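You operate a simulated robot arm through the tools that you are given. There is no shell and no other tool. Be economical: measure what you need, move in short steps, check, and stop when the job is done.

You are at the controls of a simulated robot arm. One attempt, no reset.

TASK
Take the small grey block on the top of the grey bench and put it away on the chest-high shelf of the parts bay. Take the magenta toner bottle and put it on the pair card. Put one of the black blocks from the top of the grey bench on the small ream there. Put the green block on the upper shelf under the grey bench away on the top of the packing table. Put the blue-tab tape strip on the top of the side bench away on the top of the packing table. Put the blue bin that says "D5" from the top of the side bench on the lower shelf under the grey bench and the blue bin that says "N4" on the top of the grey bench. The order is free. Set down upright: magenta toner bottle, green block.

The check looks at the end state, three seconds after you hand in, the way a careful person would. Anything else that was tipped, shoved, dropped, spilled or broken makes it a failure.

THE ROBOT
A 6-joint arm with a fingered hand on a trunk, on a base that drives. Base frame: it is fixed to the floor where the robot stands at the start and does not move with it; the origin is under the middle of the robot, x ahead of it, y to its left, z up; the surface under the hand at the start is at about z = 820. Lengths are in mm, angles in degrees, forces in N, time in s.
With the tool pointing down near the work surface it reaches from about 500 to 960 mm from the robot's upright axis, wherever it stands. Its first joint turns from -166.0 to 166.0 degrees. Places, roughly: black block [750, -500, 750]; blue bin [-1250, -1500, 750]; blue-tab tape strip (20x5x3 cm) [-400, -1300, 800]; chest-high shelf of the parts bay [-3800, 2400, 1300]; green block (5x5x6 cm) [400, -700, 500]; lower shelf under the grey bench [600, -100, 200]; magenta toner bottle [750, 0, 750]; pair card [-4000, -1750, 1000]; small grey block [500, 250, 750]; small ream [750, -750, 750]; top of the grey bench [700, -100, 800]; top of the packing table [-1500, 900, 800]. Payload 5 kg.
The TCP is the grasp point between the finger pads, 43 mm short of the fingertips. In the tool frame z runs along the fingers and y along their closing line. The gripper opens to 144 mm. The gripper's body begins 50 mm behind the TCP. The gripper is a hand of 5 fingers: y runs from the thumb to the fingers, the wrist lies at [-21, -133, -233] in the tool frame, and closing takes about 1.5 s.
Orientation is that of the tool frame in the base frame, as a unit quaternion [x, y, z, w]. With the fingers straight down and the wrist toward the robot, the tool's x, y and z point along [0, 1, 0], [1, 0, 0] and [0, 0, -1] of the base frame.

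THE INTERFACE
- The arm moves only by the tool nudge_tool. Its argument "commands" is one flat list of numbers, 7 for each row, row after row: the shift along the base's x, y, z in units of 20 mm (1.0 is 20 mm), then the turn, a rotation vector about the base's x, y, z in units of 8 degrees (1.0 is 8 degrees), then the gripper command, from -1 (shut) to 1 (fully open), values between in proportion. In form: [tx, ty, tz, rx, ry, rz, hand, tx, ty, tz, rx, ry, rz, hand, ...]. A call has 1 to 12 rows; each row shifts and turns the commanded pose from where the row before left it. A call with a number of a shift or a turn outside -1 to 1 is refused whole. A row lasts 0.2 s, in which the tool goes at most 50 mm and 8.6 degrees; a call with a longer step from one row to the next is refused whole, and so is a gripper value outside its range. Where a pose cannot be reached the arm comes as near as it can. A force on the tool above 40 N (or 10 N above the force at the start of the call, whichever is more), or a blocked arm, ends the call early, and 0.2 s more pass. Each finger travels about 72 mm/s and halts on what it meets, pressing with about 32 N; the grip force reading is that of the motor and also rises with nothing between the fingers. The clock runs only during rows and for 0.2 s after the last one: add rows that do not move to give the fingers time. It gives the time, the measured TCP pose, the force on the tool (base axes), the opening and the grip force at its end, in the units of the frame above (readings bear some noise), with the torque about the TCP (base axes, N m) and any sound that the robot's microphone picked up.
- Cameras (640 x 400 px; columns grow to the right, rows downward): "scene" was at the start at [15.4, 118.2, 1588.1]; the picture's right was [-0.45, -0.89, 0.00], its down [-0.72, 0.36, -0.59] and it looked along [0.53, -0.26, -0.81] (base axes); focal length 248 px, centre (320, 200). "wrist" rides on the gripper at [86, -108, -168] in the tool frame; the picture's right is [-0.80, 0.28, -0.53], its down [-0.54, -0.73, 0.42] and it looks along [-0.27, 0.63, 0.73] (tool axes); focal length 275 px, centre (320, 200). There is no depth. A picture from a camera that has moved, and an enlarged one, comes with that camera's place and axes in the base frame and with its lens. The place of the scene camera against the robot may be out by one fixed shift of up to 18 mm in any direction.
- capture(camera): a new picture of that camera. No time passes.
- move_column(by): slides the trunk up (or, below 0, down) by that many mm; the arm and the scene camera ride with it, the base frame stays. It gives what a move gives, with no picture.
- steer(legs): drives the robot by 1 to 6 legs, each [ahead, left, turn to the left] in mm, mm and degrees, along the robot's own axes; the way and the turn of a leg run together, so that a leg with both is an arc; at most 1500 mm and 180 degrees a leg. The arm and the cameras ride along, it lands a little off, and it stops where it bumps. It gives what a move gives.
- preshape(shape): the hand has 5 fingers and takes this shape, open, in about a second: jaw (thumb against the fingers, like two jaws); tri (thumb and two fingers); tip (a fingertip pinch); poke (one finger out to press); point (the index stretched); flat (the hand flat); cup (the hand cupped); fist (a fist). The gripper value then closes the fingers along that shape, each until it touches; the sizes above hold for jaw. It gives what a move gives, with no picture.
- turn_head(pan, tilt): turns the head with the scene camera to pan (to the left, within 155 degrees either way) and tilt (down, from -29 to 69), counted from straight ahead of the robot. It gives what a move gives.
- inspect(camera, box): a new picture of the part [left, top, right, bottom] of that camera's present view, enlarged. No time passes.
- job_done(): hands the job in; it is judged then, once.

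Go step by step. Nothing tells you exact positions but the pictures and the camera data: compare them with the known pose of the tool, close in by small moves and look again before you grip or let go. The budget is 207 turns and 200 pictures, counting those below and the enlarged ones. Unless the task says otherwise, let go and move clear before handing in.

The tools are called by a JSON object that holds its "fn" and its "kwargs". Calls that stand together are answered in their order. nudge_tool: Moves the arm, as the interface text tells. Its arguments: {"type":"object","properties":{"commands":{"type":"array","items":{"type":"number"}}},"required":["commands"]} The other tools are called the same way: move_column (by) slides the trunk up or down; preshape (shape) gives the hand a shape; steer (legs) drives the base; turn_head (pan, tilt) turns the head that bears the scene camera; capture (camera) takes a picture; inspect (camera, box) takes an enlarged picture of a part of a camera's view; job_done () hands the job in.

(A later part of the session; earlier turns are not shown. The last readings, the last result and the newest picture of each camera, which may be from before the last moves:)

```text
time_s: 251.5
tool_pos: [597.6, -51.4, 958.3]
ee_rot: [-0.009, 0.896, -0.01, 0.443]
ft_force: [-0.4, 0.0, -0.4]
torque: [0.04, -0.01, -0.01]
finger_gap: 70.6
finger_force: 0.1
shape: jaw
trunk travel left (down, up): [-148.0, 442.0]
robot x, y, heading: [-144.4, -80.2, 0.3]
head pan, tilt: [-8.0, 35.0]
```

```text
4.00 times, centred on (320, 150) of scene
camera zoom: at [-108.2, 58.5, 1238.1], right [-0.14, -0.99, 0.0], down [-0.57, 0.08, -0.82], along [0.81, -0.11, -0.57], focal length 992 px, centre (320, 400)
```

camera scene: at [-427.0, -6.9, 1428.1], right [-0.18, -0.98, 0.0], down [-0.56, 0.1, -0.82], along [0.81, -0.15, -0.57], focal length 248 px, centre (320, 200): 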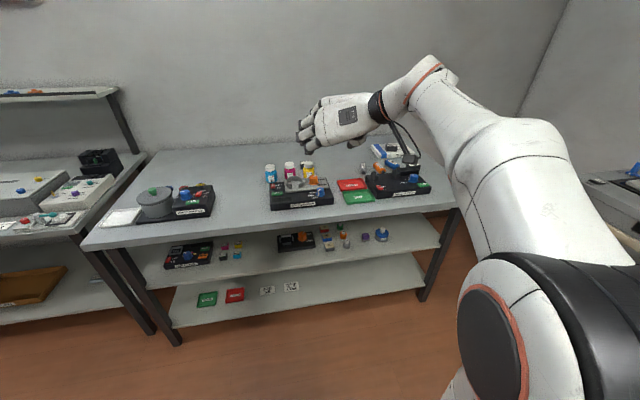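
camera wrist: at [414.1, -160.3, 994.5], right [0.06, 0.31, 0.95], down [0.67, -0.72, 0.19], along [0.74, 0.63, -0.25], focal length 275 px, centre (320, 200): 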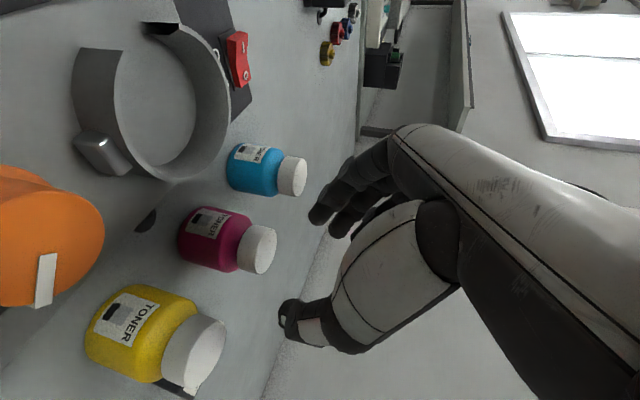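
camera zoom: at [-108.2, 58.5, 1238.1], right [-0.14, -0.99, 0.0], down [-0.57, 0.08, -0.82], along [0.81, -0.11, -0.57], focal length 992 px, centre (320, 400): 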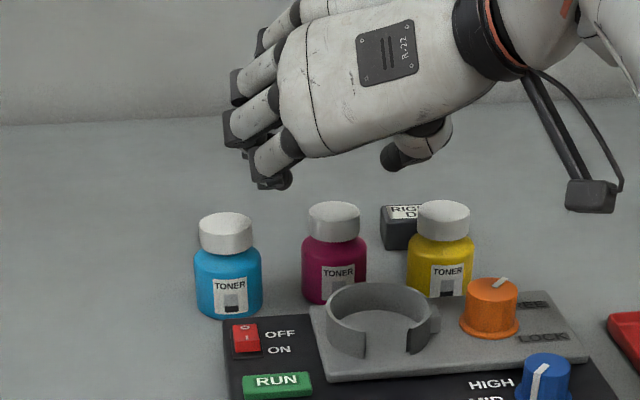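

Wrist-camera triangulation puts the magenta cap at about (630, -50, 890). I'll lower part-way and check the alignment.

{"fn": "nudge_tool", "kwargs": {"commands": [0.6, 0, -0.7, 0, 0, 0, -0.03, 0, 0, -0.7, 0, 0, 0, -0.03, 0, 0, 0, 0, 0, 0, -0.03]}}

{"fn": "capture", "kwargs": {"camera": "wrist"}}

{"fn": "inspect", "kwargs": {"camera": "scene", "box": [240, 100, 400, 200]}}

```text
time_s: 252.3
tool_pos: [610.2, -52.0, 932.6]
ee_rot: [-0.008, 0.896, -0.01, 0.444]
ft_force: [0.1, 0.9, -0.7]
torque: [-0.04, -0.02, 0.02]
finger_gap: 70.3
finger_force: 0.0
shape: jaw
trunk travel left (down, up): [-148.0, 442.0]
robot x, y, heading: [-141.4, -79.4, 0.2]
head pan, tilt: [-8.0, 35.0]
```

```text
94 pictures are left
camera wrist: at [424.6, -160.8, 968.1], right [0.06, 0.31, 0.95], down [0.67, -0.72, 0.19], along [0.74, 0.62, -0.25], focal length 275 px, centre (320, 200)
```

wrist: 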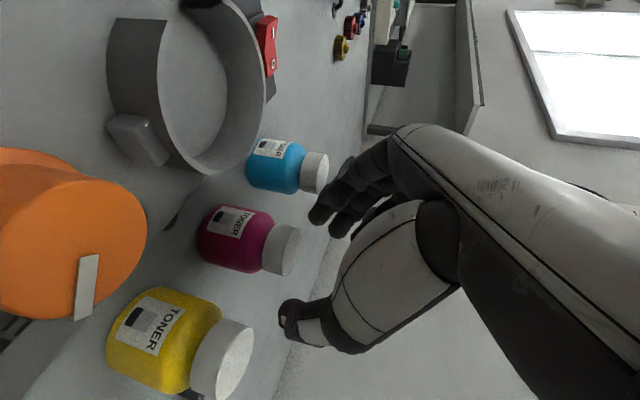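

```text
4.00 times, centred on (320, 150) of scene
camera zoom: at [-108.2, 58.5, 1238.1], right [-0.14, -0.99, 0.0], down [-0.57, 0.08, -0.82], along [0.81, -0.11, -0.57], focal length 992 px, centre (320, 400)
```

zoom: 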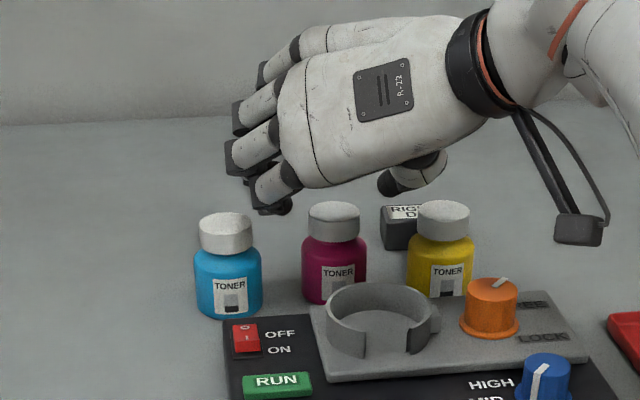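

Alignment predicts the cap right between the pads after lowering ~36 mm. Lower and close.

{"fn": "nudge_tool", "kwargs": {"commands": [0, 0, -0.6, 0, 0, 0, -0.03, 0, 0, -0.6, 0, 0, 0, -0.03, 0, 0, -0.6, 0, 0, 0, -0.03, 0, 0, 0, 0, 0, 0, -0.03]}}

{"fn": "capture", "kwargs": {"camera": "wrist"}}

{"fn": "inspect", "kwargs": {"camera": "scene", "box": [240, 100, 400, 200]}}

```text
time_s: 253.3
tool_pos: [610.3, -52.2, 899.3]
ee_rot: [-0.009, 0.895, -0.01, 0.445]
ft_force: [0.5, -3.7, 7.5]
torque: [0.51, -0.13, -0.09]
finger_gap: 69.0
finger_force: 0.1
shape: jaw
trunk travel left (down, up): [-148.0, 442.0]
robot x, y, heading: [-146.1, -83.3, -0.1]
head pan, tilt: [-8.0, 35.0]
```

```text
92 pictures are left
camera wrist: at [425.5, -161.4, 933.4], right [0.05, 0.31, 0.95], down [0.67, -0.72, 0.19], along [0.74, 0.62, -0.25], focal length 275 px, centre (320, 200)
```

wrist: 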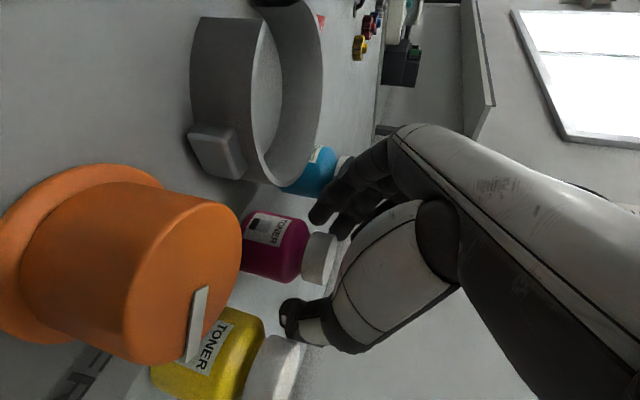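

```text
4.00 times, centred on (320, 150) of scene
camera zoom: at [-108.6, 58.2, 1238.2], right [-0.14, -0.99, 0.0], down [-0.57, 0.08, -0.82], along [0.81, -0.11, -0.57], focal length 992 px, centre (320, 400)
```

zoom: 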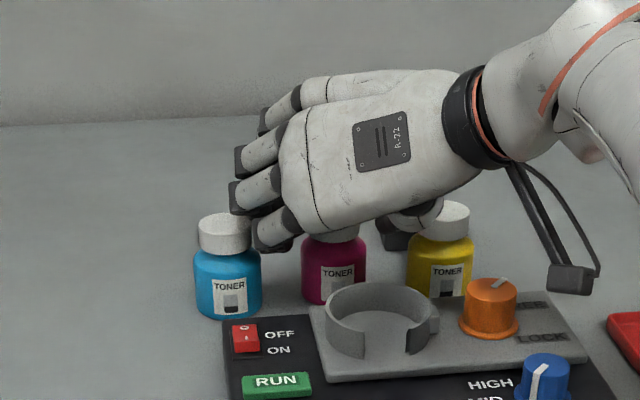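

A finger is touching the cyan cap (7.5 N). I'll go back up, narrow the opening and retry.

{"fn": "nudge_tool", "kwargs": {"commands": [0, 0, 0.8, 0, 0, 0, -0.03, 0, 0, 0.7, 0, 0, 0, -0.2, 0, 0, 0, 0, 0, 0, -0.26, 0, 0, 0, 0, 0, 0, -0.26]}}

{"fn": "capture", "kwargs": {"camera": "wrist"}}

{"fn": "inspect", "kwargs": {"camera": "scene", "box": [240, 100, 400, 200]}}

```text
time_s: 254.3
tool_pos: [610.5, -51.4, 926.5]
ee_rot: [-0.009, 0.896, -0.01, 0.443]
ft_force: [0.4, 0.5, 0.9]
torque: [0.02, -0.03, 0.0]
finger_gap: 53.7
finger_force: 0.0
shape: jaw
trunk travel left (down, up): [-148.0, 442.0]
robot x, y, heading: [-142.8, -79.5, 0.1]
head pan, tilt: [-8.0, 35.0]
```

```text
90 pictures are left
camera wrist: at [425.3, -160.4, 961.6], right [0.06, 0.31, 0.95], down [0.67, -0.72, 0.19], along [0.74, 0.63, -0.25], focal length 275 px, centre (320, 200)
```

wrist: 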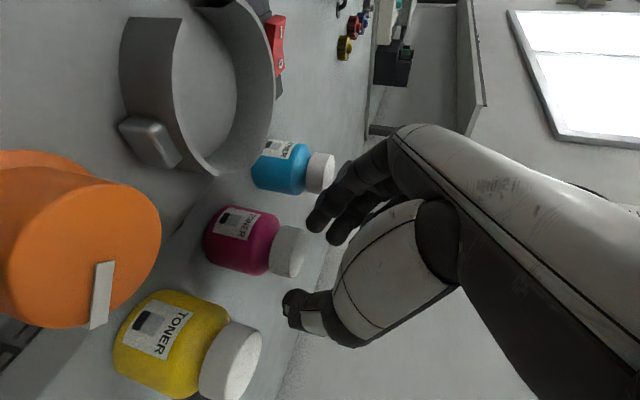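

```text
4.00 times, centred on (320, 150) of scene
camera zoom: at [-108.2, 58.5, 1238.1], right [-0.14, -0.99, 0.0], down [-0.57, 0.08, -0.82], along [0.81, -0.11, -0.57], focal length 992 px, centre (320, 400)
```

zoom: 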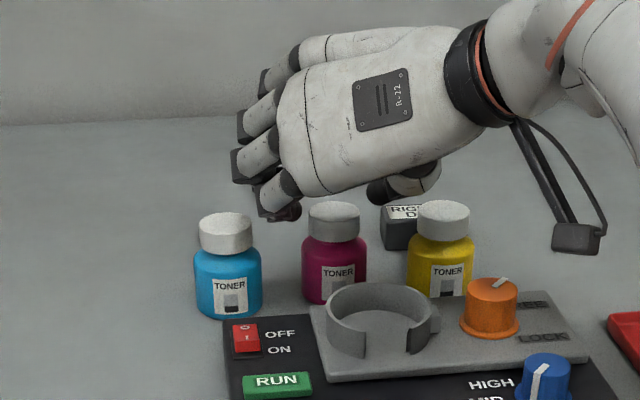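

The outer fingers are too wide for straight closing. I'll yaw the hand -30° so fingers go behind and thumb in front-right, then realign.

{"fn": "nudge_tool", "kwargs": {"commands": [0, 0, 0.6, 0, 0, -0.95, -0.03, 0.05, 0.2, 0.4, 0, 0, -0.95, -0.03, 0.05, 0.2, 0, 0, 0, -0.95, -0.03, 0, 0.15, 0, 0, 0, -0.9, -0.03, 0, 0, 0, 0, 0, 0, -0.03]}}

{"fn": "capture", "kwargs": {"camera": "wrist"}}

{"fn": "inspect", "kwargs": {"camera": "scene", "box": [240, 100, 400, 200]}}

```text
time_s: 255.5
tool_pos: [611.2, -40.6, 946.1]
ee_rot: [0.224, 0.867, -0.125, 0.426]
ft_force: [0.1, 0.8, -0.3]
torque: [-0.01, 0.01, 0.04]
finger_gap: 69.4
finger_force: 0.0
shape: jaw
trunk travel left (down, up): [-148.0, 442.0]
robot x, y, heading: [-144.2, -80.8, 0.2]
head pan, tilt: [-8.0, 35.0]
```

```text
88 pictures are left
camera wrist: at [397.5, -42.2, 981.1], right [0.2, 0.24, 0.95], down [0.22, -0.96, 0.19], along [0.95, 0.17, -0.25], focal length 275 px, centre (320, 200)
```

wrist: 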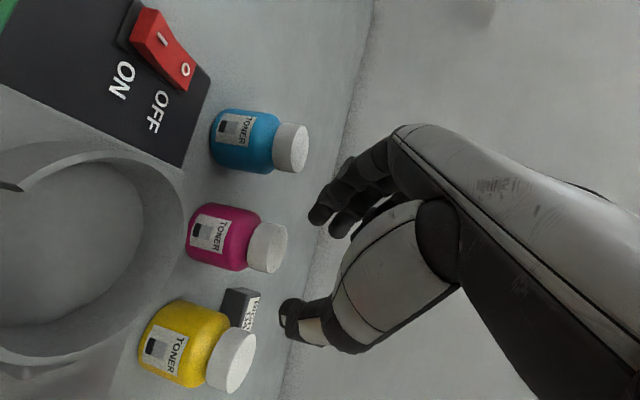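

```text
4.00 times, centred on (320, 150) of scene
camera zoom: at [-108.2, 58.5, 1238.1], right [-0.14, -0.99, 0.0], down [-0.57, 0.08, -0.82], along [0.81, -0.11, -0.57], focal length 992 px, centre (320, 400)
```

zoom: 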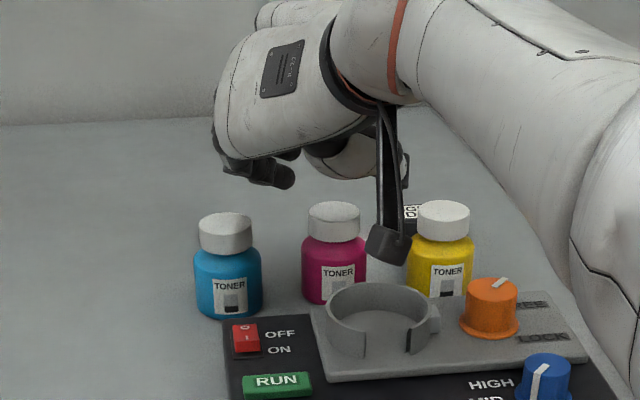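

Cap fixed at (635, -49, top 889). Lowering with the new yaw; clearances to both neighbours are about 25 mm.

{"fn": "nudge_tool", "kwargs": {"commands": [0.3, 0.13, -0.8, 0, 0, 0, -0.03, 0, 0, -0.8, 0, 0, 0, -0.03, 0, 0, -0.6, 0, 0, 0, -0.03, 0, 0, -0.35, 0, 0, 0, -0.03, 0, 0, 0, 0, 0, 0, -0.03]}}

{"fn": "capture", "kwargs": {"camera": "wrist"}}

```text
time_s: 256.7
tool_pos: [617.8, -38.2, 903.3]
ee_rot: [0.224, 0.865, -0.124, 0.431]
ft_force: [-4.5, -2.8, 31.0]
torque: [1.77, -0.45, 0.19]
finger_gap: 70.4
finger_force: 0.1
shape: jaw
trunk travel left (down, up): [-148.0, 442.0]
robot x, y, heading: [-143.4, -83.4, 0.4]
head pan, tilt: [-8.0, 35.0]
```

```text
86 pictures are left
camera wrist: at [402.1, -40.9, 935.9], right [0.19, 0.24, 0.95], down [0.22, -0.96, 0.2], along [0.96, 0.17, -0.24], focal length 275 px, centre (320, 200)
```

wrist: 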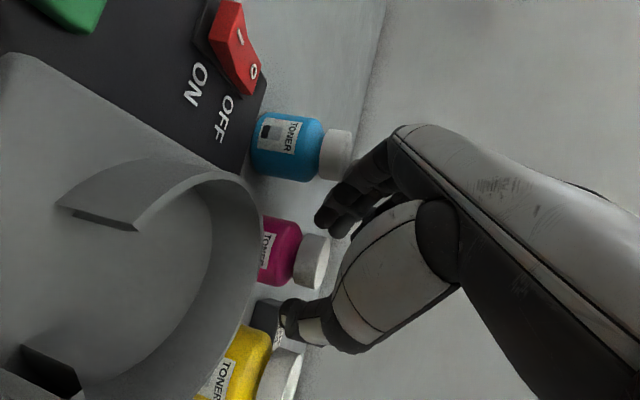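

The index is resting on the cyan cap (31 N). Back up at once, and yaw further to -62° so the fingers go fully behind.

{"fn": "nudge_tool", "kwargs": {"commands": [0, 0, 0.8, 0, 0, 0, -0.03, 0, 0, 1, 0, 0, 0, -0.03, 0.1, 0.1, 0.7, 0, 0, -1, -0.03, 0.1, 0.1, 0, 0, 0, -1, -0.03, 0.1, 0.1, 0, 0, 0, -1, -0.03, 0, 0.1, 0, 0, 0, -1, -0.03, 0, 0, 0, 0, 0, 0, -0.03]}}

{"fn": "capture", "kwargs": {"camera": "wrist"}}

{"fn": "inspect", "kwargs": {"camera": "scene", "box": [240, 100, 400, 200]}}

```text
time_s: 258.3
tool_pos: [624.2, -28.6, 946.3]
ee_rot: [0.455, 0.772, -0.238, 0.374]
ft_force: [-0.8, 0.0, -1.1]
torque: [0.01, -0.01, -0.01]
finger_gap: 69.6
finger_force: 0.0
shape: jaw
trunk travel left (down, up): [-148.0, 442.0]
robot x, y, heading: [-144.0, -81.3, 0.3]
head pan, tilt: [-8.0, 35.0]
```

```text
85 pictures are left
camera wrist: at [440.9, 82.3, 981.2], right [0.3, 0.09, 0.95], down [-0.32, -0.93, 0.19], along [0.9, -0.36, -0.25], focal length 275 px, centre (320, 200)
```

wrist: 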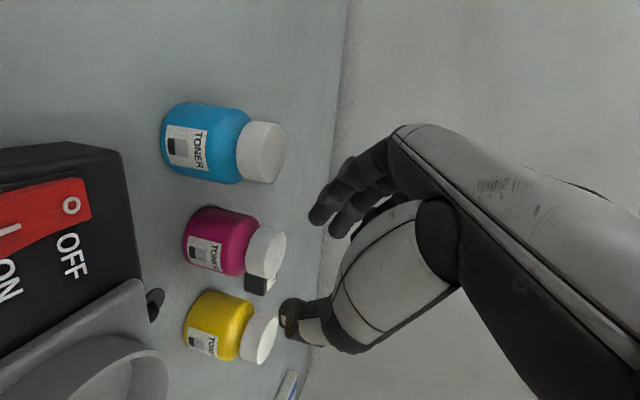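

```text
4.00 times, centred on (320, 150) of scene
camera zoom: at [-108.2, 58.6, 1238.1], right [-0.14, -0.99, 0.0], down [-0.57, 0.08, -0.82], along [0.81, -0.11, -0.57], focal length 992 px, centre (320, 400)
```

zoom: 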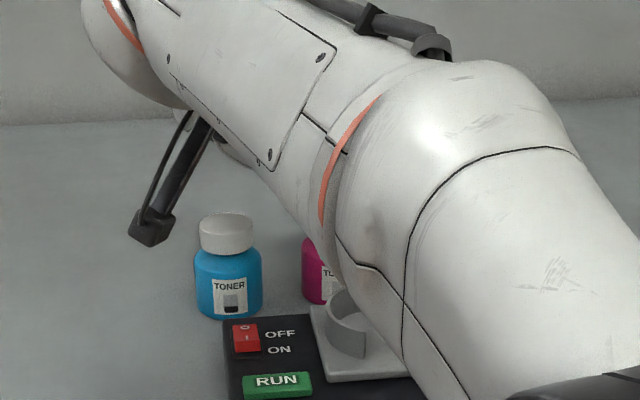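

{"fn": "nudge_tool", "kwargs": {"commands": [-0.15, 0, -0.8, 0, 0, 0, -0.03, 0, 0, -0.8, 0, 0, 0, -0.03, 0, 0, 0, 0, 0, 0, -0.03]}}

{"fn": "capture", "kwargs": {"camera": "wrist"}}

```text
time_s: 259.1
tool_pos: [620.0, -30.5, 913.6]
ee_rot: [0.454, 0.773, -0.237, 0.374]
ft_force: [0.2, -0.2, -0.4]
torque: [-0.01, 0.0, 0.02]
finger_gap: 69.5
finger_force: 0.0
shape: jaw
trunk travel left (down, up): [-148.0, 442.0]
robot x, y, heading: [-144.1, -81.4, 0.2]
head pan, tilt: [-8.0, 35.0]
```

```text
83 pictures are left
camera wrist: at [437.9, 81.6, 949.8], right [0.3, 0.1, 0.95], down [-0.32, -0.93, 0.19], along [0.9, -0.36, -0.25], focal length 275 px, centre (320, 200)
```

wrist: 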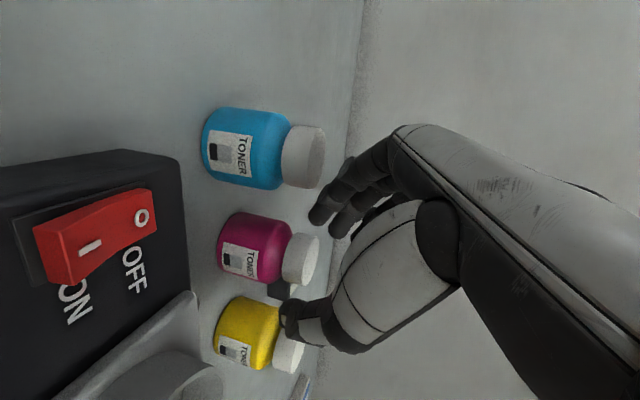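

{"fn": "nudge_tool", "kwargs": {"commands": [0, 0, -0.5, 0, 0, 0, -0.03, 0, 0, -0.4, 0, 0, 0, -0.03, 0, 0, 0, 0, 0, 0, -0.03]}}

{"fn": "capture", "kwargs": {"camera": "wrist"}}

```text
time_s: 259.9
tool_pos: [621.3, -29.4, 896.2]
ee_rot: [0.454, 0.773, -0.236, 0.375]
ft_force: [0.0, -0.1, -0.5]
torque: [0.01, 0.01, 0.02]
finger_gap: 69.7
finger_force: 0.1
shape: jaw
trunk travel left (down, up): [-148.0, 442.0]
robot x, y, heading: [-146.8, -80.3, 0.0]
head pan, tilt: [-8.0, 35.0]
```

```text
82 pictures are left
camera wrist: at [438.5, 82.2, 931.3], right [0.3, 0.1, 0.95], down [-0.32, -0.93, 0.19], along [0.9, -0.36, -0.25], focal length 275 px, centre (320, 200)
```

wrist: 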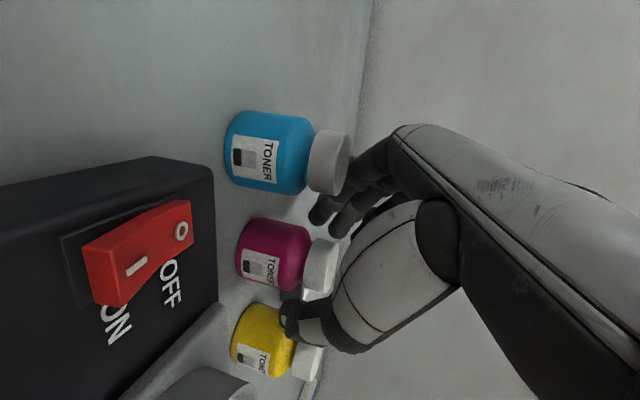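

No contact; cap lies between the pads. Closing.

{"fn": "nudge_tool", "kwargs": {"commands": [0, 0, -0.15, 0, 0, 0, -1, 0, 0, 0, 0, 0, 0, -1, 0, 0, 0, 0, 0, 0, -1, 0, 0, 0, 0, 0, 0, -1, 0, 0, 0, 0, 0, 0, -1, 0, 0, 0, 0, 0, 0, -1]}}

{"fn": "nudge_tool", "kwargs": {"commands": [0, 0, 0.3, 0, 0, 0, -1, 0, 0, 0.5, 0, 0, 0, -1, 0, 0, 0.5, 0, 0, 0, -1, 0, 0, 0, 0, 0, 0, -1]}}

{"fn": "capture", "kwargs": {"camera": "wrist"}}

```text
time_s: 261.3
tool_pos: [621.4, -29.6, 893.3]
ee_rot: [0.455, 0.772, -0.237, 0.375]
ft_force: [0.1, -2.1, 4.4]
torque: [-0.11, -0.06, -0.04]
finger_gap: 39.4
finger_force: 32.4
shape: jaw
trunk travel left (down, up): [-148.0, 442.0]
robot x, y, heading: [-147.8, -81.4, 0.1]
head pan, tilt: [-8.0, 35.0]
heard: snap
```

```text
time_s: 262.3
tool_pos: [622.0, -30.7, 919.1]
ee_rot: [0.455, 0.773, -0.237, 0.374]
ft_force: [-1.7, 0.0, -1.0]
torque: [0.02, 0.04, 0.01]
finger_gap: 39.5
finger_force: 32.1
shape: jaw
trunk travel left (down, up): [-148.0, 442.0]
robot x, y, heading: [-143.9, -81.2, 0.2]
head pan, tilt: [-8.0, 35.0]
```

```text
81 pictures are left
camera wrist: at [438.3, 81.4, 953.3], right [0.3, 0.1, 0.95], down [-0.32, -0.93, 0.19], along [0.9, -0.36, -0.25], focal length 275 px, centre (320, 200)
```

wrist: 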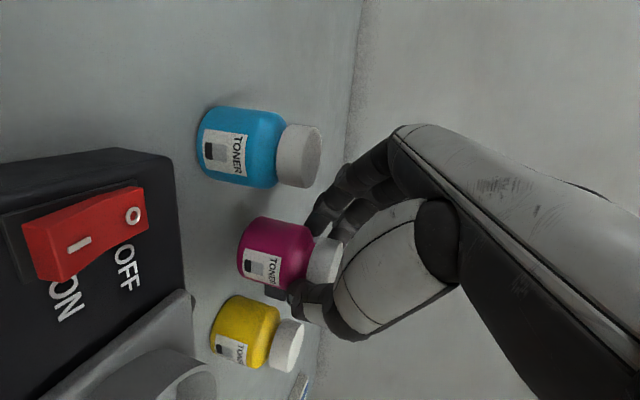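

A snap was heard; check the bottle closely.

{"fn": "inspect", "kwargs": {"camera": "wrist", "box": [180, 180, 380, 340]}}

```text
2.50 times, centred on (280, 260) of wrist
camera zoom: at [438.3, 81.4, 953.3], right [0.3, 0.1, 0.95], down [-0.32, -0.93, 0.19], along [0.9, -0.36, -0.25], focal length 688 px, centre (420, 50)
```

zoom: 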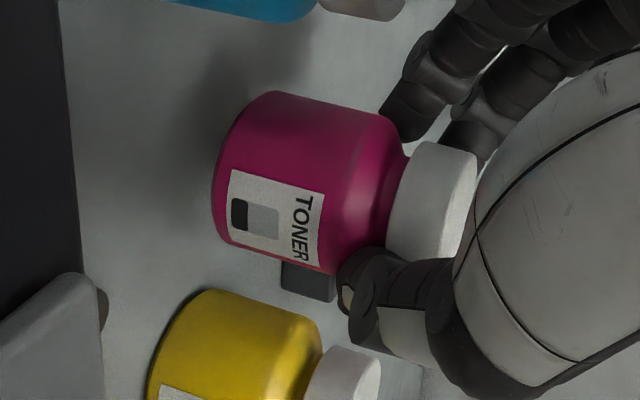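

Bottle is intact and held by its cap. I'll raise it, back out, and drive down the aisle toward the pair card.

{"fn": "move_column", "kwargs": {"by": 300}}

{"fn": "steer", "kwargs": {"legs": [[-350, 0, 0], [0, -560, 0], [0, 0, 180], [1450, 0, 0], [550, 0, 0]]}}

{"fn": "turn_head", "kwargs": {"pan": 25, "tilt": 25}}

{"fn": "capture", "kwargs": {"camera": "scene"}}

```text
time_s: 265.3
tool_pos: [621.8, -30.5, 1218.6]
ee_rot: [0.454, 0.773, -0.237, 0.374]
ft_force: [0.8, -0.3, -0.4]
torque: [0.04, 0.01, 0.0]
finger_gap: 39.8
finger_force: 31.9
shape: jaw
trunk travel left (down, up): [-448.0, 142.0]
robot x, y, heading: [-141.7, -84.4, 0.2]
head pan, tilt: [-8.0, 35.0]
```

```text
time_s: 287.4
tool_pos: [-3256.9, -861.2, 1218.1]
ee_rot: [0.787, -0.429, -0.382, -0.225]
ft_force: [-0.2, 0.2, -1.2]
torque: [-0.05, -0.04, -0.01]
finger_gap: 38.9
finger_force: 32.3
shape: jaw
trunk travel left (down, up): [-448.0, 142.0]
robot x, y, heading: [-2495.0, -759.9, -176.4]
head pan, tilt: [-8.0, 35.0]
```

```text
time_s: 288.4
tool_pos: [-3258.3, -861.3, 1218.8]
ee_rot: [0.787, -0.43, -0.382, -0.225]
ft_force: [-0.4, 0.7, -2.3]
torque: [-0.04, 0.01, 0.01]
finger_gap: 38.9
finger_force: 31.7
shape: jaw
trunk travel left (down, up): [-448.0, 142.0]
robot x, y, heading: [-2494.7, -761.0, -176.4]
head pan, tilt: [25.0, 25.0]
```

```text
79 pictures are left
camera scene: at [-2495.9, -963.1, 1553.8], right [-0.48, 0.88, 0.0], down [0.37, 0.2, -0.91], along [-0.79, -0.44, -0.42], focal length 248 px, centre (320, 200)
```

scene: 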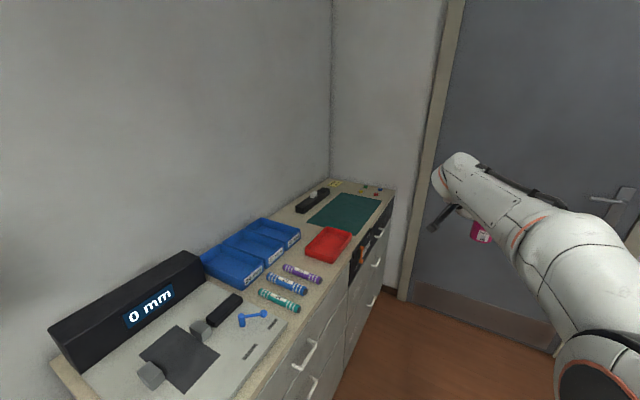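

{"fn": "inspect", "kwargs": {"camera": "scene", "box": [280, 160, 420, 260]}}

```text
4.00 times, centred on (350, 210) of scene
camera zoom: at [-2495.9, -963.1, 1553.8], right [-0.48, 0.88, 0.0], down [0.37, 0.2, -0.91], along [-0.79, -0.44, -0.42], focal length 992 px, centre (200, 160)
```

zoom: 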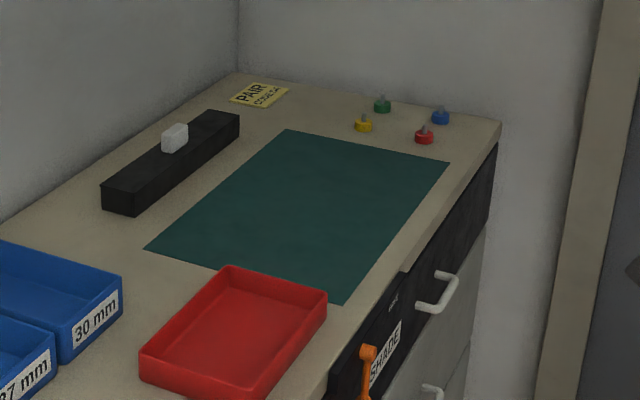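

The pair card is the small yellow card at the back corner. I'll take a second view with the trunk raised for parallax.

{"fn": "move_column", "kwargs": {"by": 140}}

{"fn": "inspect", "kwargs": {"camera": "scene", "box": [280, 160, 420, 260]}}

```text
time_s: 290.1
tool_pos: [-3258.0, -861.6, 1358.0]
ee_rot: [0.787, -0.43, -0.382, -0.226]
ft_force: [-0.4, -0.2, -0.5]
torque: [-0.01, 0.01, -0.02]
finger_gap: 39.1
finger_force: 31.8
shape: jaw
trunk travel left (down, up): [-588.0, 2.0]
robot x, y, heading: [-2495.8, -761.9, -176.1]
head pan, tilt: [25.0, 25.0]
```

```text
4.00 times, centred on (350, 210) of scene
camera zoom: at [-2496.0, -963.2, 1693.8], right [-0.48, 0.88, 0.0], down [0.37, 0.2, -0.91], along [-0.79, -0.44, -0.42], focal length 992 px, centre (200, 160)
```

zoom: 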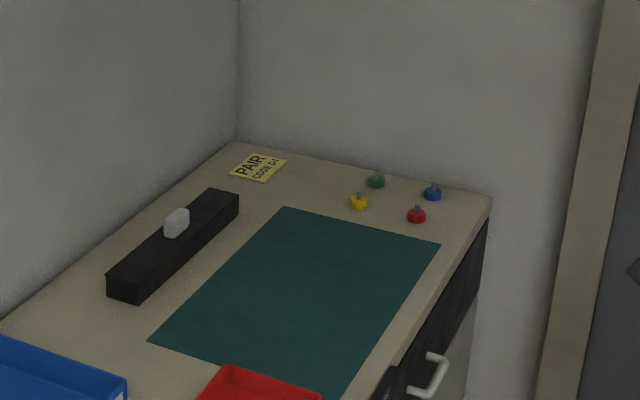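

Card is at about (-3954, -1642, z 931), walls at x≈-4030 and y≈-1720. I'll turn to heading -110° and strafe along the cabinet with the bottle held high.

{"fn": "steer", "kwargs": {"legs": [[0, 0, 66], [390, -1050, 0]]}}

{"fn": "turn_head", "kwargs": {"pan": 0, "tilt": 40}}

{"fn": "capture", "kwargs": {"camera": "scene"}}

{"fn": "capture", "kwargs": {"camera": "wrist"}}

```text
time_s: 298.6
tool_pos: [-3803.3, -1521.2, 1358.3]
ee_rot: [0.893, 0.075, -0.443, 0.023]
ft_force: [-0.5, 0.5, -1.2]
torque: [0.01, -0.02, -0.03]
finger_gap: 38.9
finger_force: 32.4
shape: jaw
trunk travel left (down, up): [-588.0, 2.0]
robot x, y, heading: [-3594.2, -782.6, -109.3]
head pan, tilt: [25.0, 25.0]
```

```text
time_s: 299.5
tool_pos: [-3803.0, -1522.7, 1357.6]
ee_rot: [0.893, 0.075, -0.443, 0.023]
ft_force: [-0.2, 0.2, -1.0]
torque: [-0.03, -0.02, 0.0]
finger_gap: 38.6
finger_force: 32.0
shape: jaw
trunk travel left (down, up): [-588.0, 2.0]
robot x, y, heading: [-3596.1, -785.3, -109.3]
head pan, tilt: [0.0, 40.0]
```

```text
76 pictures are left
camera scene: at [-3446.2, -862.2, 1670.5], right [-0.94, 0.33, 0.0], down [0.21, 0.61, -0.77], along [-0.25, -0.72, -0.64], focal length 248 px, centre (320, 200)
```

scene: 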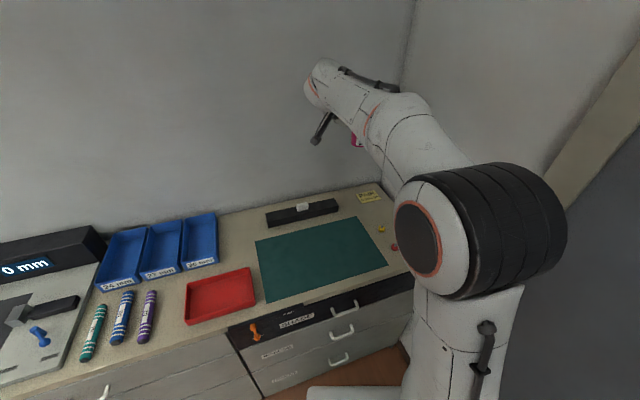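

```text
75 pictures are left
camera wrist: at [-3637.2, -1387.1, 1393.2], right [-0.01, -0.31, 0.95], down [-0.77, 0.61, 0.19], along [-0.64, -0.73, -0.25], focal length 275 px, centre (320, 200)
```

wrist: 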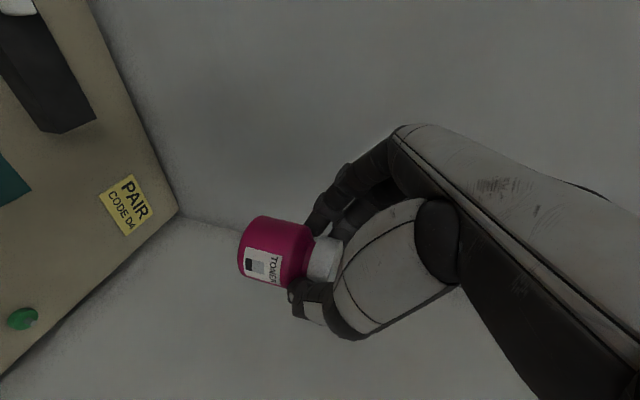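

Wrist and scene agree: card at (-3960, -1641). I'll reach out with the arm above it, then lower the trunk.

{"fn": "nudge_tool", "kwargs": {"commands": [-0.97, -0.83, 0, 0, 0, 0, -1, -0.97, -0.83, 0, 0, 0, 0, -1, -0.97, -0.83, 0, 0, 0, 0, -1, -0.97, -0.83, 0, 0, 0, 0, -1, -0.97, -0.83, 0, 0, 0, 0, -1, -0.97, -0.83, 0, 0, 0, 0, -1, -0.97, -0.83, 0, 0, 0, 0, -1, 0, 0, 0, 0, 0, 0, -1]}}

{"fn": "move_column", "kwargs": {"by": -310}}

{"fn": "capture", "kwargs": {"camera": "wrist"}}

{"fn": "inspect", "kwargs": {"camera": "scene", "box": [280, 60, 440, 180]}}

```text
time_s: 301.3
tool_pos: [-3938.5, -1636.4, 1359.4]
ee_rot: [0.893, 0.076, -0.443, 0.023]
ft_force: [0.7, 0.3, -1.4]
torque: [-0.01, -0.03, -0.01]
finger_gap: 38.7
finger_force: 32.0
shape: jaw
trunk travel left (down, up): [-588.0, 2.0]
robot x, y, heading: [-3595.1, -784.4, -109.4]
head pan, tilt: [0.0, 40.0]
```

```text
time_s: 304.4
tool_pos: [-3938.6, -1638.1, 1049.0]
ee_rot: [0.893, 0.075, -0.443, 0.022]
ft_force: [0.2, -0.6, -1.6]
torque: [0.01, -0.06, 0.0]
finger_gap: 38.6
finger_force: 31.9
shape: jaw
trunk travel left (down, up): [-278.0, 312.0]
robot x, y, heading: [-3592.7, -785.3, -109.4]
head pan, tilt: [0.0, 40.0]
```

```text
74 pictures are left
camera wrist: at [-3773.1, -1502.4, 1083.9], right [-0.01, -0.31, 0.95], down [-0.77, 0.61, 0.19], along [-0.64, -0.73, -0.25], focal length 275 px, centre (320, 200)
```

wrist: 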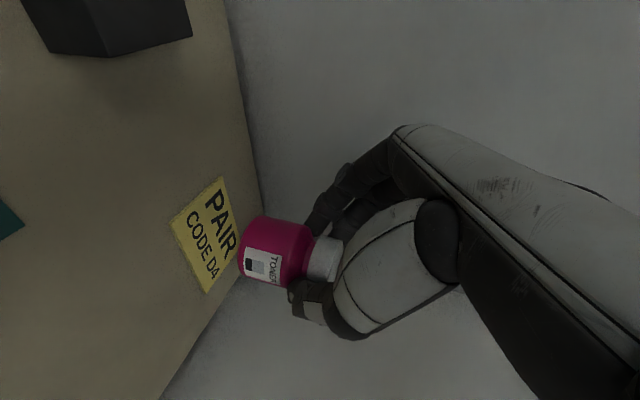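

```text
3.33 times, centred on (360, 120) of scene
camera zoom: at [-3446.4, -862.2, 1360.5], right [-0.94, 0.33, 0.0], down [0.21, 0.61, -0.77], along [-0.25, -0.72, -0.64], focal length 826 px, centre (187, 467)
```

zoom: 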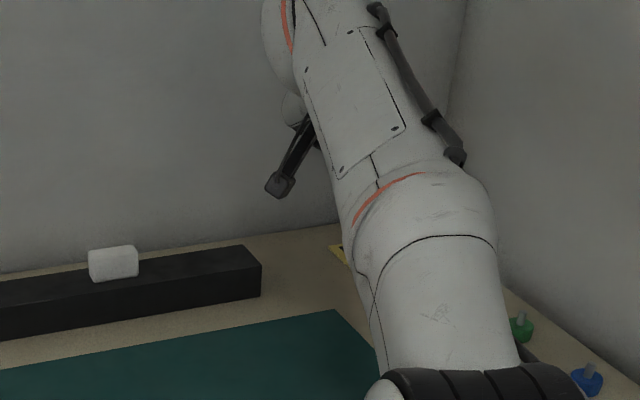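

{"fn": "move_column", "kwargs": {"by": -32}}

{"fn": "capture", "kwargs": {"camera": "wrist"}}

```text
time_s: 305.2
tool_pos: [-3938.9, -1637.4, 1017.7]
ee_rot: [0.893, 0.076, -0.443, 0.022]
ft_force: [-0.1, 0.3, -0.7]
torque: [-0.01, -0.07, 0.01]
finger_gap: 38.6
finger_force: 31.7
shape: jaw
trunk travel left (down, up): [-246.0, 344.0]
robot x, y, heading: [-3594.8, -782.6, -109.3]
head pan, tilt: [0.0, 40.0]
```

```text
72 pictures are left
camera wrist: at [-3773.1, -1502.3, 1052.1], right [-0.01, -0.31, 0.95], down [-0.77, 0.61, 0.19], along [-0.64, -0.73, -0.25], focal length 275 px, centre (320, 200)
```

wrist: 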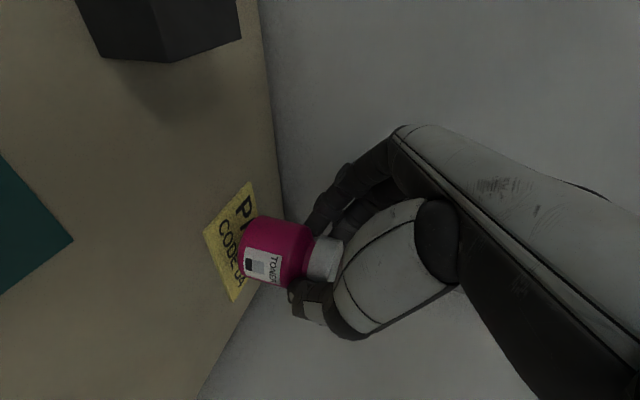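

Bottle base lines up with the card centre (card z≈927). Lowering gently to contact.

{"fn": "nudge_tool", "kwargs": {"commands": [0, 0, -0.3, 0, 0, 0, -1, 0, 0, -0.2, 0, 0, 0, -1, 0, 0, 0, 0, 0, 0, -1]}}

{"fn": "nudge_tool", "kwargs": {"commands": [0, 0, -0.12, 0, 0, 0, -1, 0, 0, -0.12, 0, 0, 0, -1, 0, 0, 0, 0, 0, 0, -1]}}

{"fn": "nudge_tool", "kwargs": {"commands": [0, 0, -0.1, 0, 0, 0, -1, 0, 0, -0.1, 0, 0, 0, -1, 0, 0, 0, 0, 0, 0, -1]}}

```text
time_s: 306.0
tool_pos: [-3940.3, -1637.2, 1007.8]
ee_rot: [0.893, 0.076, -0.443, 0.023]
ft_force: [-0.1, -0.1, -1.1]
torque: [0.0, 0.0, 0.02]
finger_gap: 38.7
finger_force: 32.2
shape: jaw
trunk travel left (down, up): [-246.0, 344.0]
robot x, y, heading: [-3599.1, -780.9, -109.3]
head pan, tilt: [0.0, 40.0]
```

```text
time_s: 306.8
tool_pos: [-3940.4, -1637.7, 1002.4]
ee_rot: [0.893, 0.075, -0.442, 0.023]
ft_force: [-0.2, -0.5, -2.1]
torque: [-0.01, -0.01, 0.01]
finger_gap: 38.9
finger_force: 31.9
shape: jaw
trunk travel left (down, up): [-246.0, 344.0]
robot x, y, heading: [-3598.1, -781.0, -109.3]
head pan, tilt: [0.0, 40.0]
```

```text
time_s: 307.6
tool_pos: [-3939.6, -1637.9, 998.6]
ee_rot: [0.893, 0.075, -0.443, 0.023]
ft_force: [-0.6, -0.2, 0.9]
torque: [0.01, 0.04, 0.03]
finger_gap: 38.7
finger_force: 32.3
shape: jaw
trunk travel left (down, up): [-246.0, 344.0]
robot x, y, heading: [-3595.2, -778.2, -109.4]
head pan, tilt: [0.0, 40.0]
```

{"fn": "nudge_tool", "kwargs": {"commands": [0, 0, -0.1, 0, 0, 0, -1, 0, 0, 0, 0, 0, 0, -1]}}

{"fn": "nudge_tool", "kwargs": {"commands": [0, 0, -0.08, 0, 0, 0, -1, 0, 0, 0, 0, 0, 0, -1]}}

{"fn": "inspect", "kwargs": {"camera": "wrist", "box": [180, 160, 380, 340]}}

```text
time_s: 308.2
tool_pos: [-3939.6, -1636.9, 999.1]
ee_rot: [0.893, 0.075, -0.444, 0.022]
ft_force: [-0.1, -1.5, 5.5]
torque: [-0.06, 0.1, 0.02]
finger_gap: 38.8
finger_force: 31.5
shape: jaw
trunk travel left (down, up): [-246.0, 344.0]
robot x, y, heading: [-3593.3, -780.6, -109.2]
head pan, tilt: [0.0, 40.0]
```

```text
time_s: 308.8
tool_pos: [-3938.3, -1636.7, 997.4]
ee_rot: [0.892, 0.075, -0.445, 0.024]
ft_force: [-1.5, -2.2, 9.6]
torque: [-0.16, 0.25, 0.0]
finger_gap: 38.5
finger_force: 32.4
shape: jaw
trunk travel left (down, up): [-246.0, 344.0]
robot x, y, heading: [-3594.8, -781.7, -109.4]
head pan, tilt: [0.0, 40.0]
```

```text
2.22 times, centred on (280, 250) of wrist
camera zoom: at [-3772.5, -1501.5, 1031.5], right [-0.01, -0.31, 0.95], down [-0.77, 0.61, 0.19], along [-0.64, -0.73, -0.25], focal length 612 px, centre (409, 89)
```

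zoom: 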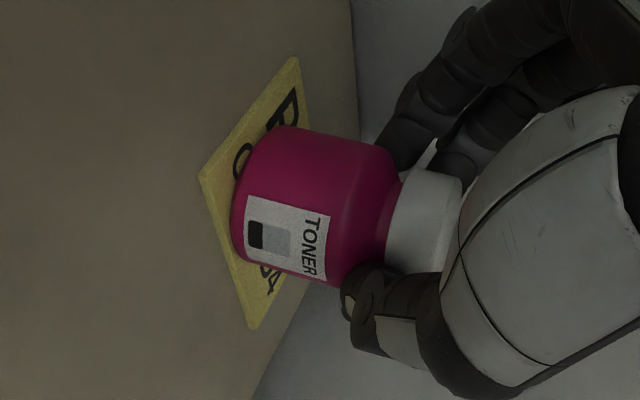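

Bottle stands on the card. Opening, then retreat along the finger axis.

{"fn": "nudge_tool", "kwargs": {"commands": [0, 0, 0.08, 0, 0, 0, -0.6, 0, 0, 0, 0, 0, 0, -0.4, 0, 0, 0, 0, 0, 0, -0.2, 0, 0, 0, 0, 0, 0, -0.1, 0, 0, 0, 0, 0, 0, -0.1]}}

{"fn": "nudge_tool", "kwargs": {"commands": [0.39, 0.05, 0.3, 0, 0, 0, -0.1, 0.79, 0.1, 0.6, 0, 0, 0, -0.1, 0.79, 0.1, 0.6, 0, 0, 0, -0.1, 0.79, 0.1, 0.6, 0, 0, 0, -0.1, 0.79, 0.1, 0.6, 0, 0, 0, -0.1, 0, 0, 1, 0, 0, 0, -0.1, 0, 0, 1, 0, 0, 0, -0.1]}}

{"fn": "capture", "kwargs": {"camera": "wrist"}}

```text
time_s: 310.0
tool_pos: [-3937.8, -1637.5, 996.3]
ee_rot: [0.893, 0.076, -0.443, 0.022]
ft_force: [0.3, 0.3, 0.5]
torque: [0.06, 0.02, -0.05]
finger_gap: 64.8
finger_force: 0.1
shape: jaw
trunk travel left (down, up): [-246.0, 344.0]
robot x, y, heading: [-3595.5, -784.0, -109.3]
head pan, tilt: [0.0, 40.0]
```

```text
time_s: 311.6
tool_pos: [-3867.6, -1628.0, 1089.5]
ee_rot: [0.893, 0.076, -0.442, 0.021]
ft_force: [-1.1, -0.3, 0.0]
torque: [0.02, 0.0, -0.01]
finger_gap: 64.7
finger_force: 0.2
shape: jaw
trunk travel left (down, up): [-246.0, 344.0]
robot x, y, heading: [-3593.9, -783.4, -109.3]
head pan, tilt: [0.0, 40.0]
heard: snap
```

```text
70 pictures are left
camera wrist: at [-3701.6, -1494.1, 1124.6], right [-0.01, -0.32, 0.95], down [-0.77, 0.61, 0.19], along [-0.64, -0.73, -0.25], focal length 275 px, centre (320, 200)
```

wrist: 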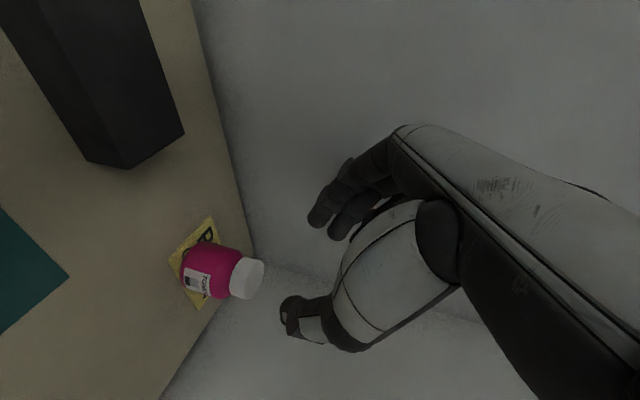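

{"fn": "inspect", "kwargs": {"camera": "wrist", "box": [140, 190, 300, 330]}}

```text
2.86 times, centred on (220, 260) of wrist
camera zoom: at [-3701.6, -1494.1, 1124.6], right [-0.01, -0.32, 0.95], down [-0.77, 0.61, 0.19], along [-0.64, -0.73, -0.25], focal length 786 px, centre (606, 29)
```

zoom: 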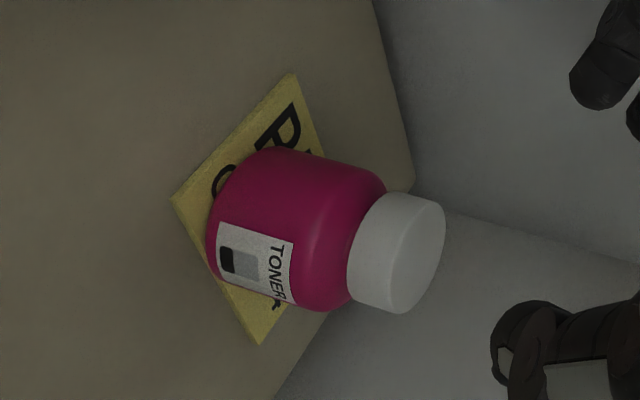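

Bottle is upright on the pair card. Next the side bench: raise, strafe back, and face it.

{"fn": "move_column", "kwargs": {"by": 230}}

{"fn": "steer", "kwargs": {"legs": [[-400, 1050, 0], [0, 0, 19.4], [-20, 1150, 0]]}}

{"fn": "turn_head", "kwargs": {"pan": 0, "tilt": 45}}

{"fn": "capture", "kwargs": {"camera": "scene"}}

{"fn": "capture", "kwargs": {"camera": "wrist"}}

```text
time_s: 314.0
tool_pos: [-3868.1, -1627.8, 1319.7]
ee_rot: [0.893, 0.075, -0.443, 0.023]
ft_force: [0.6, -0.4, 0.4]
torque: [0.0, 0.04, 0.01]
finger_gap: 64.8
finger_force: 0.0
shape: jaw
trunk travel left (down, up): [-476.0, 114.0]
robot x, y, heading: [-3593.7, -781.1, -109.3]
head pan, tilt: [0.0, 40.0]
```

```text
time_s: 320.6
tool_pos: [-2569.0, -1640.6, 1320.2]
ee_rot: [0.881, 0.162, -0.441, 0.064]
ft_force: [0.6, -0.1, 0.0]
torque: [0.01, -0.01, 0.0]
finger_gap: 64.8
finger_force: 0.2
shape: jaw
trunk travel left (down, up): [-476.0, 114.0]
robot x, y, heading: [-2468.3, -756.5, -96.6]
head pan, tilt: [0.0, 40.0]
stopped in leg 2: the robot was blocked; the commanded pose is now the measured one
```

```text
time_s: 321.3
tool_pos: [-2568.6, -1640.9, 1322.1]
ee_rot: [0.88, 0.162, -0.441, 0.066]
ft_force: [0.0, 0.1, 0.4]
torque: [-0.01, -0.02, 0.03]
finger_gap: 64.7
finger_force: 0.0
shape: jaw
trunk travel left (down, up): [-476.0, 114.0]
robot x, y, heading: [-2463.5, -759.6, -96.6]
head pan, tilt: [0.0, 45.0]
```

```text
68 pictures are left
camera scene: at [-2306.8, -801.0, 1551.7], right [-0.99, 0.11, 0.0], down [0.08, 0.7, -0.71], along [-0.08, -0.7, -0.71], focal length 248 px, centre (320, 200)
```

scene: 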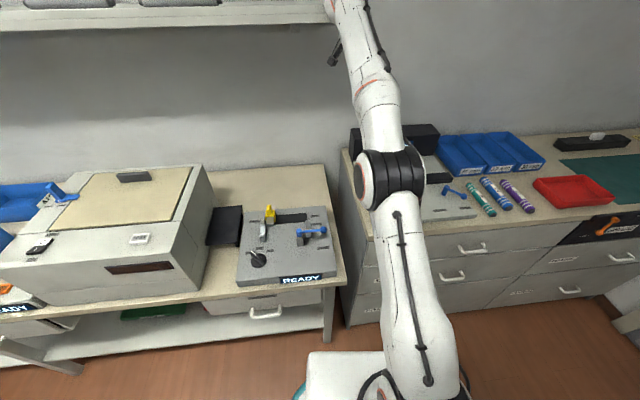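

```text
67 pictures are left
camera wrist: at [-2432.0, -1476.1, 1355.3], right [0.05, -0.31, 0.95], down [-0.87, 0.45, 0.2], along [-0.49, -0.84, -0.25], focal length 275 px, centre (320, 200)
```

wrist: 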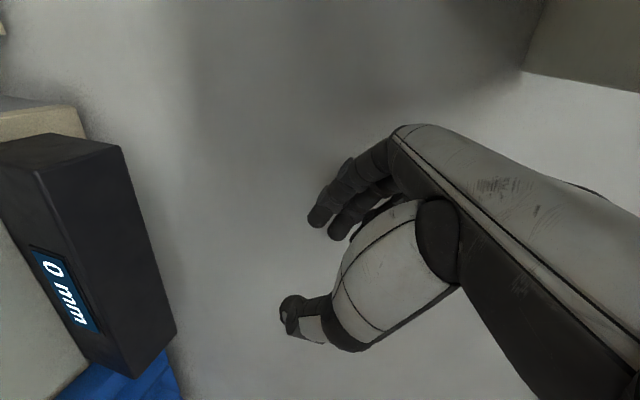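

The arm touched the wall shelf's end and the base stopped. I'll slide away, back off and retract the arm before going on.

{"fn": "steer", "kwargs": {"legs": [[0, -60, 0], [-220, 0, 0]]}}

{"fn": "nudge_tool", "kwargs": {"commands": [0, 1, 0, 0, 0, 0, 0, 0, 1, 0, 0, 0, 0, 0, 0, 1, 0, 0, 0, 0, 0, 0, 1, 0, 0, 0, 0, 0, 0, 1, 0, 0, 0, 0, 0, 0, 1, 0, 0, 0, 0, 0, 0, 1, 0, 0, 0, 0, 0, 0, 1, 0, 0, 0, 0, 0, 0, 1, 0, 0, 0, 0, 0]}}

{"fn": "capture", "kwargs": {"camera": "scene"}}

```text
time_s: 323.5
tool_pos: [-2603.2, -1417.7, 1320.9]
ee_rot: [0.881, 0.16, -0.44, 0.065]
ft_force: [-0.3, 0.5, 0.4]
torque: [-0.01, 0.0, 0.0]
finger_gap: 64.9
finger_force: 0.0
shape: jaw
trunk travel left (down, up): [-476.0, 114.0]
robot x, y, heading: [-2499.1, -536.6, -96.8]
head pan, tilt: [0.0, 45.0]
```

```text
time_s: 325.5
tool_pos: [-2603.4, -1237.5, 1322.3]
ee_rot: [0.881, 0.16, -0.441, 0.065]
ft_force: [0.5, 0.6, -0.3]
torque: [-0.05, 0.0, -0.01]
finger_gap: 71.5
finger_force: 0.0
shape: jaw
trunk travel left (down, up): [-476.0, 114.0]
robot x, y, heading: [-2500.9, -536.9, -97.0]
head pan, tilt: [0.0, 45.0]
```

```text
66 pictures are left
camera scene: at [-2337.7, -579.7, 1551.3], right [-0.99, 0.12, 0.0], down [0.08, 0.7, -0.71], along [-0.08, -0.7, -0.71], focal length 248 px, centre (320, 200)
```

scene: 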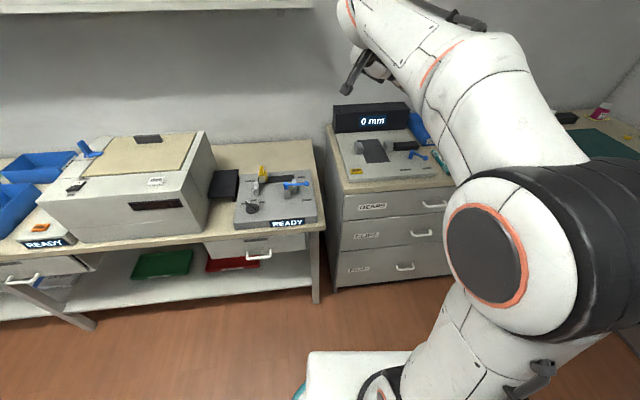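

{"fn": "steer", "kwargs": {"legs": [[60, 0, 7], [0, 1200, 0]]}}

{"fn": "capture", "kwargs": {"camera": "scene"}}

```text
time_s: 332.1
tool_pos: [-1341.1, -1300.3, 1320.4]
ee_rot: [0.869, 0.214, -0.437, 0.092]
ft_force: [0.2, -0.2, 0.8]
torque: [0.04, 0.01, 0.01]
finger_gap: 71.6
finger_force: 0.1
shape: jaw
trunk travel left (down, up): [-476.0, 114.0]
robot x, y, heading: [-1325.9, -592.6, -90.0]
head pan, tilt: [0.0, 45.0]
```

```text
65 pictures are left
camera scene: at [-1157.7, -617.1, 1551.2], right [-1.0, 0.0, 0.0], down [0.0, 0.71, -0.71], along [0.0, -0.71, -0.71], focal length 248 px, centre (320, 200)
```

scene: 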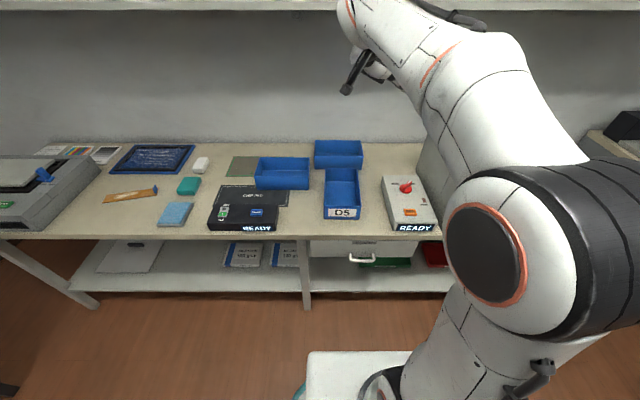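

{"fn": "inspect", "kwargs": {"camera": "scene", "box": [225, 130, 385, 230]}}

{"fn": "inspect", "kwargs": {"camera": "scene", "box": [80, 130, 240, 240]}}

```text
4.00 times, centred on (305, 180) of scene
camera zoom: at [-1157.7, -617.1, 1551.2], right [-1.0, 0.0, 0.0], down [0.0, 0.71, -0.71], along [0.0, -0.71, -0.71], focal length 992 px, centre (380, 280)
```

zoom: 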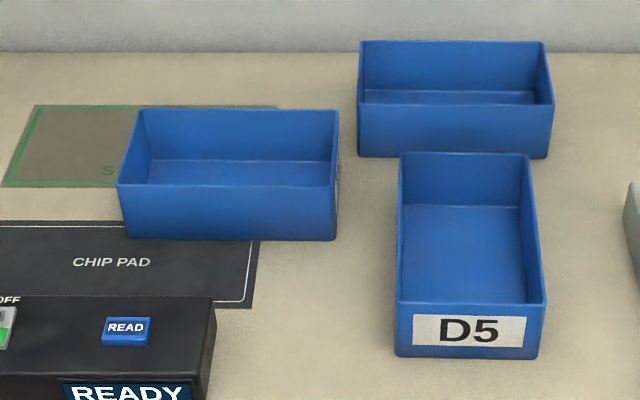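

```text
3.64 times, centred on (160, 185) of scene
camera zoom: at [-1157.7, -617.1, 1551.2], right [-1.0, 0.0, 0.0], down [0.0, 0.71, -0.71], along [0.0, -0.71, -0.71], focal length 901 px, centre (902, 254)
```

zoom: 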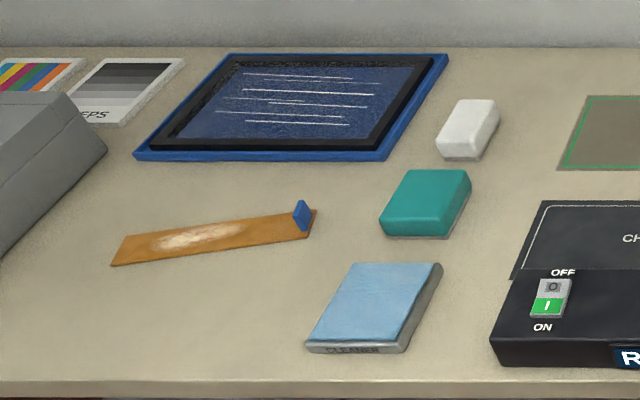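

D5 is the front bin (138×220×80 mm, long axis toward me). I need to read the other two bins' labels, which face the door side; I'll slide right and look back.

{"fn": "steer", "kwargs": {"legs": [[0, -520, 0]]}}

{"fn": "turn_head", "kwargs": {"pan": 40, "tilt": 38}}

{"fn": "inspect", "kwargs": {"camera": "scene", "box": [180, 80, 460, 260]}}

```text
time_s: 335.1
tool_pos: [-1854.2, -1303.5, 1321.1]
ee_rot: [0.869, 0.217, -0.435, 0.093]
ft_force: [-0.2, -0.1, 0.0]
torque: [0.03, -0.02, 0.02]
finger_gap: 71.8
finger_force: 0.0
shape: jaw
trunk travel left (down, up): [-476.0, 114.0]
robot x, y, heading: [-1842.0, -594.2, -89.2]
head pan, tilt: [0.0, 45.0]
```

```text
time_s: 336.2
tool_pos: [-1854.0, -1304.7, 1321.4]
ee_rot: [0.868, 0.217, -0.436, 0.093]
ft_force: [0.5, -0.5, 0.5]
torque: [0.01, 0.01, 0.03]
finger_gap: 71.8
finger_force: 0.0
shape: jaw
trunk travel left (down, up): [-476.0, 114.0]
robot x, y, heading: [-1840.0, -594.0, -89.5]
head pan, tilt: [40.0, 38.0]
```

```text
2.22 times, centred on (320, 170) of scene
camera zoom: at [-1620.1, -603.4, 1561.5], right [-0.76, -0.65, 0.0], down [-0.4, 0.47, -0.79], along [0.51, -0.6, -0.62], focal length 551 px, centre (320, 267)
```

zoom: 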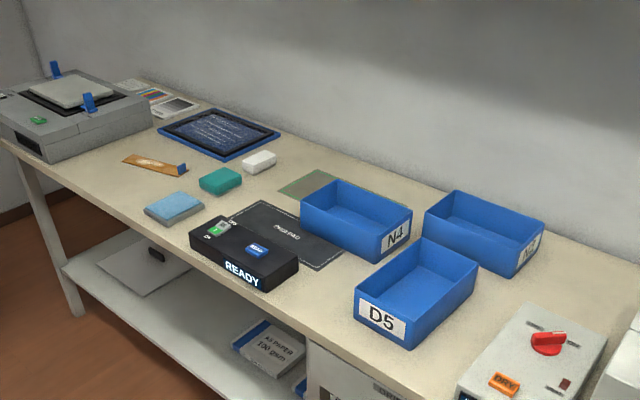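

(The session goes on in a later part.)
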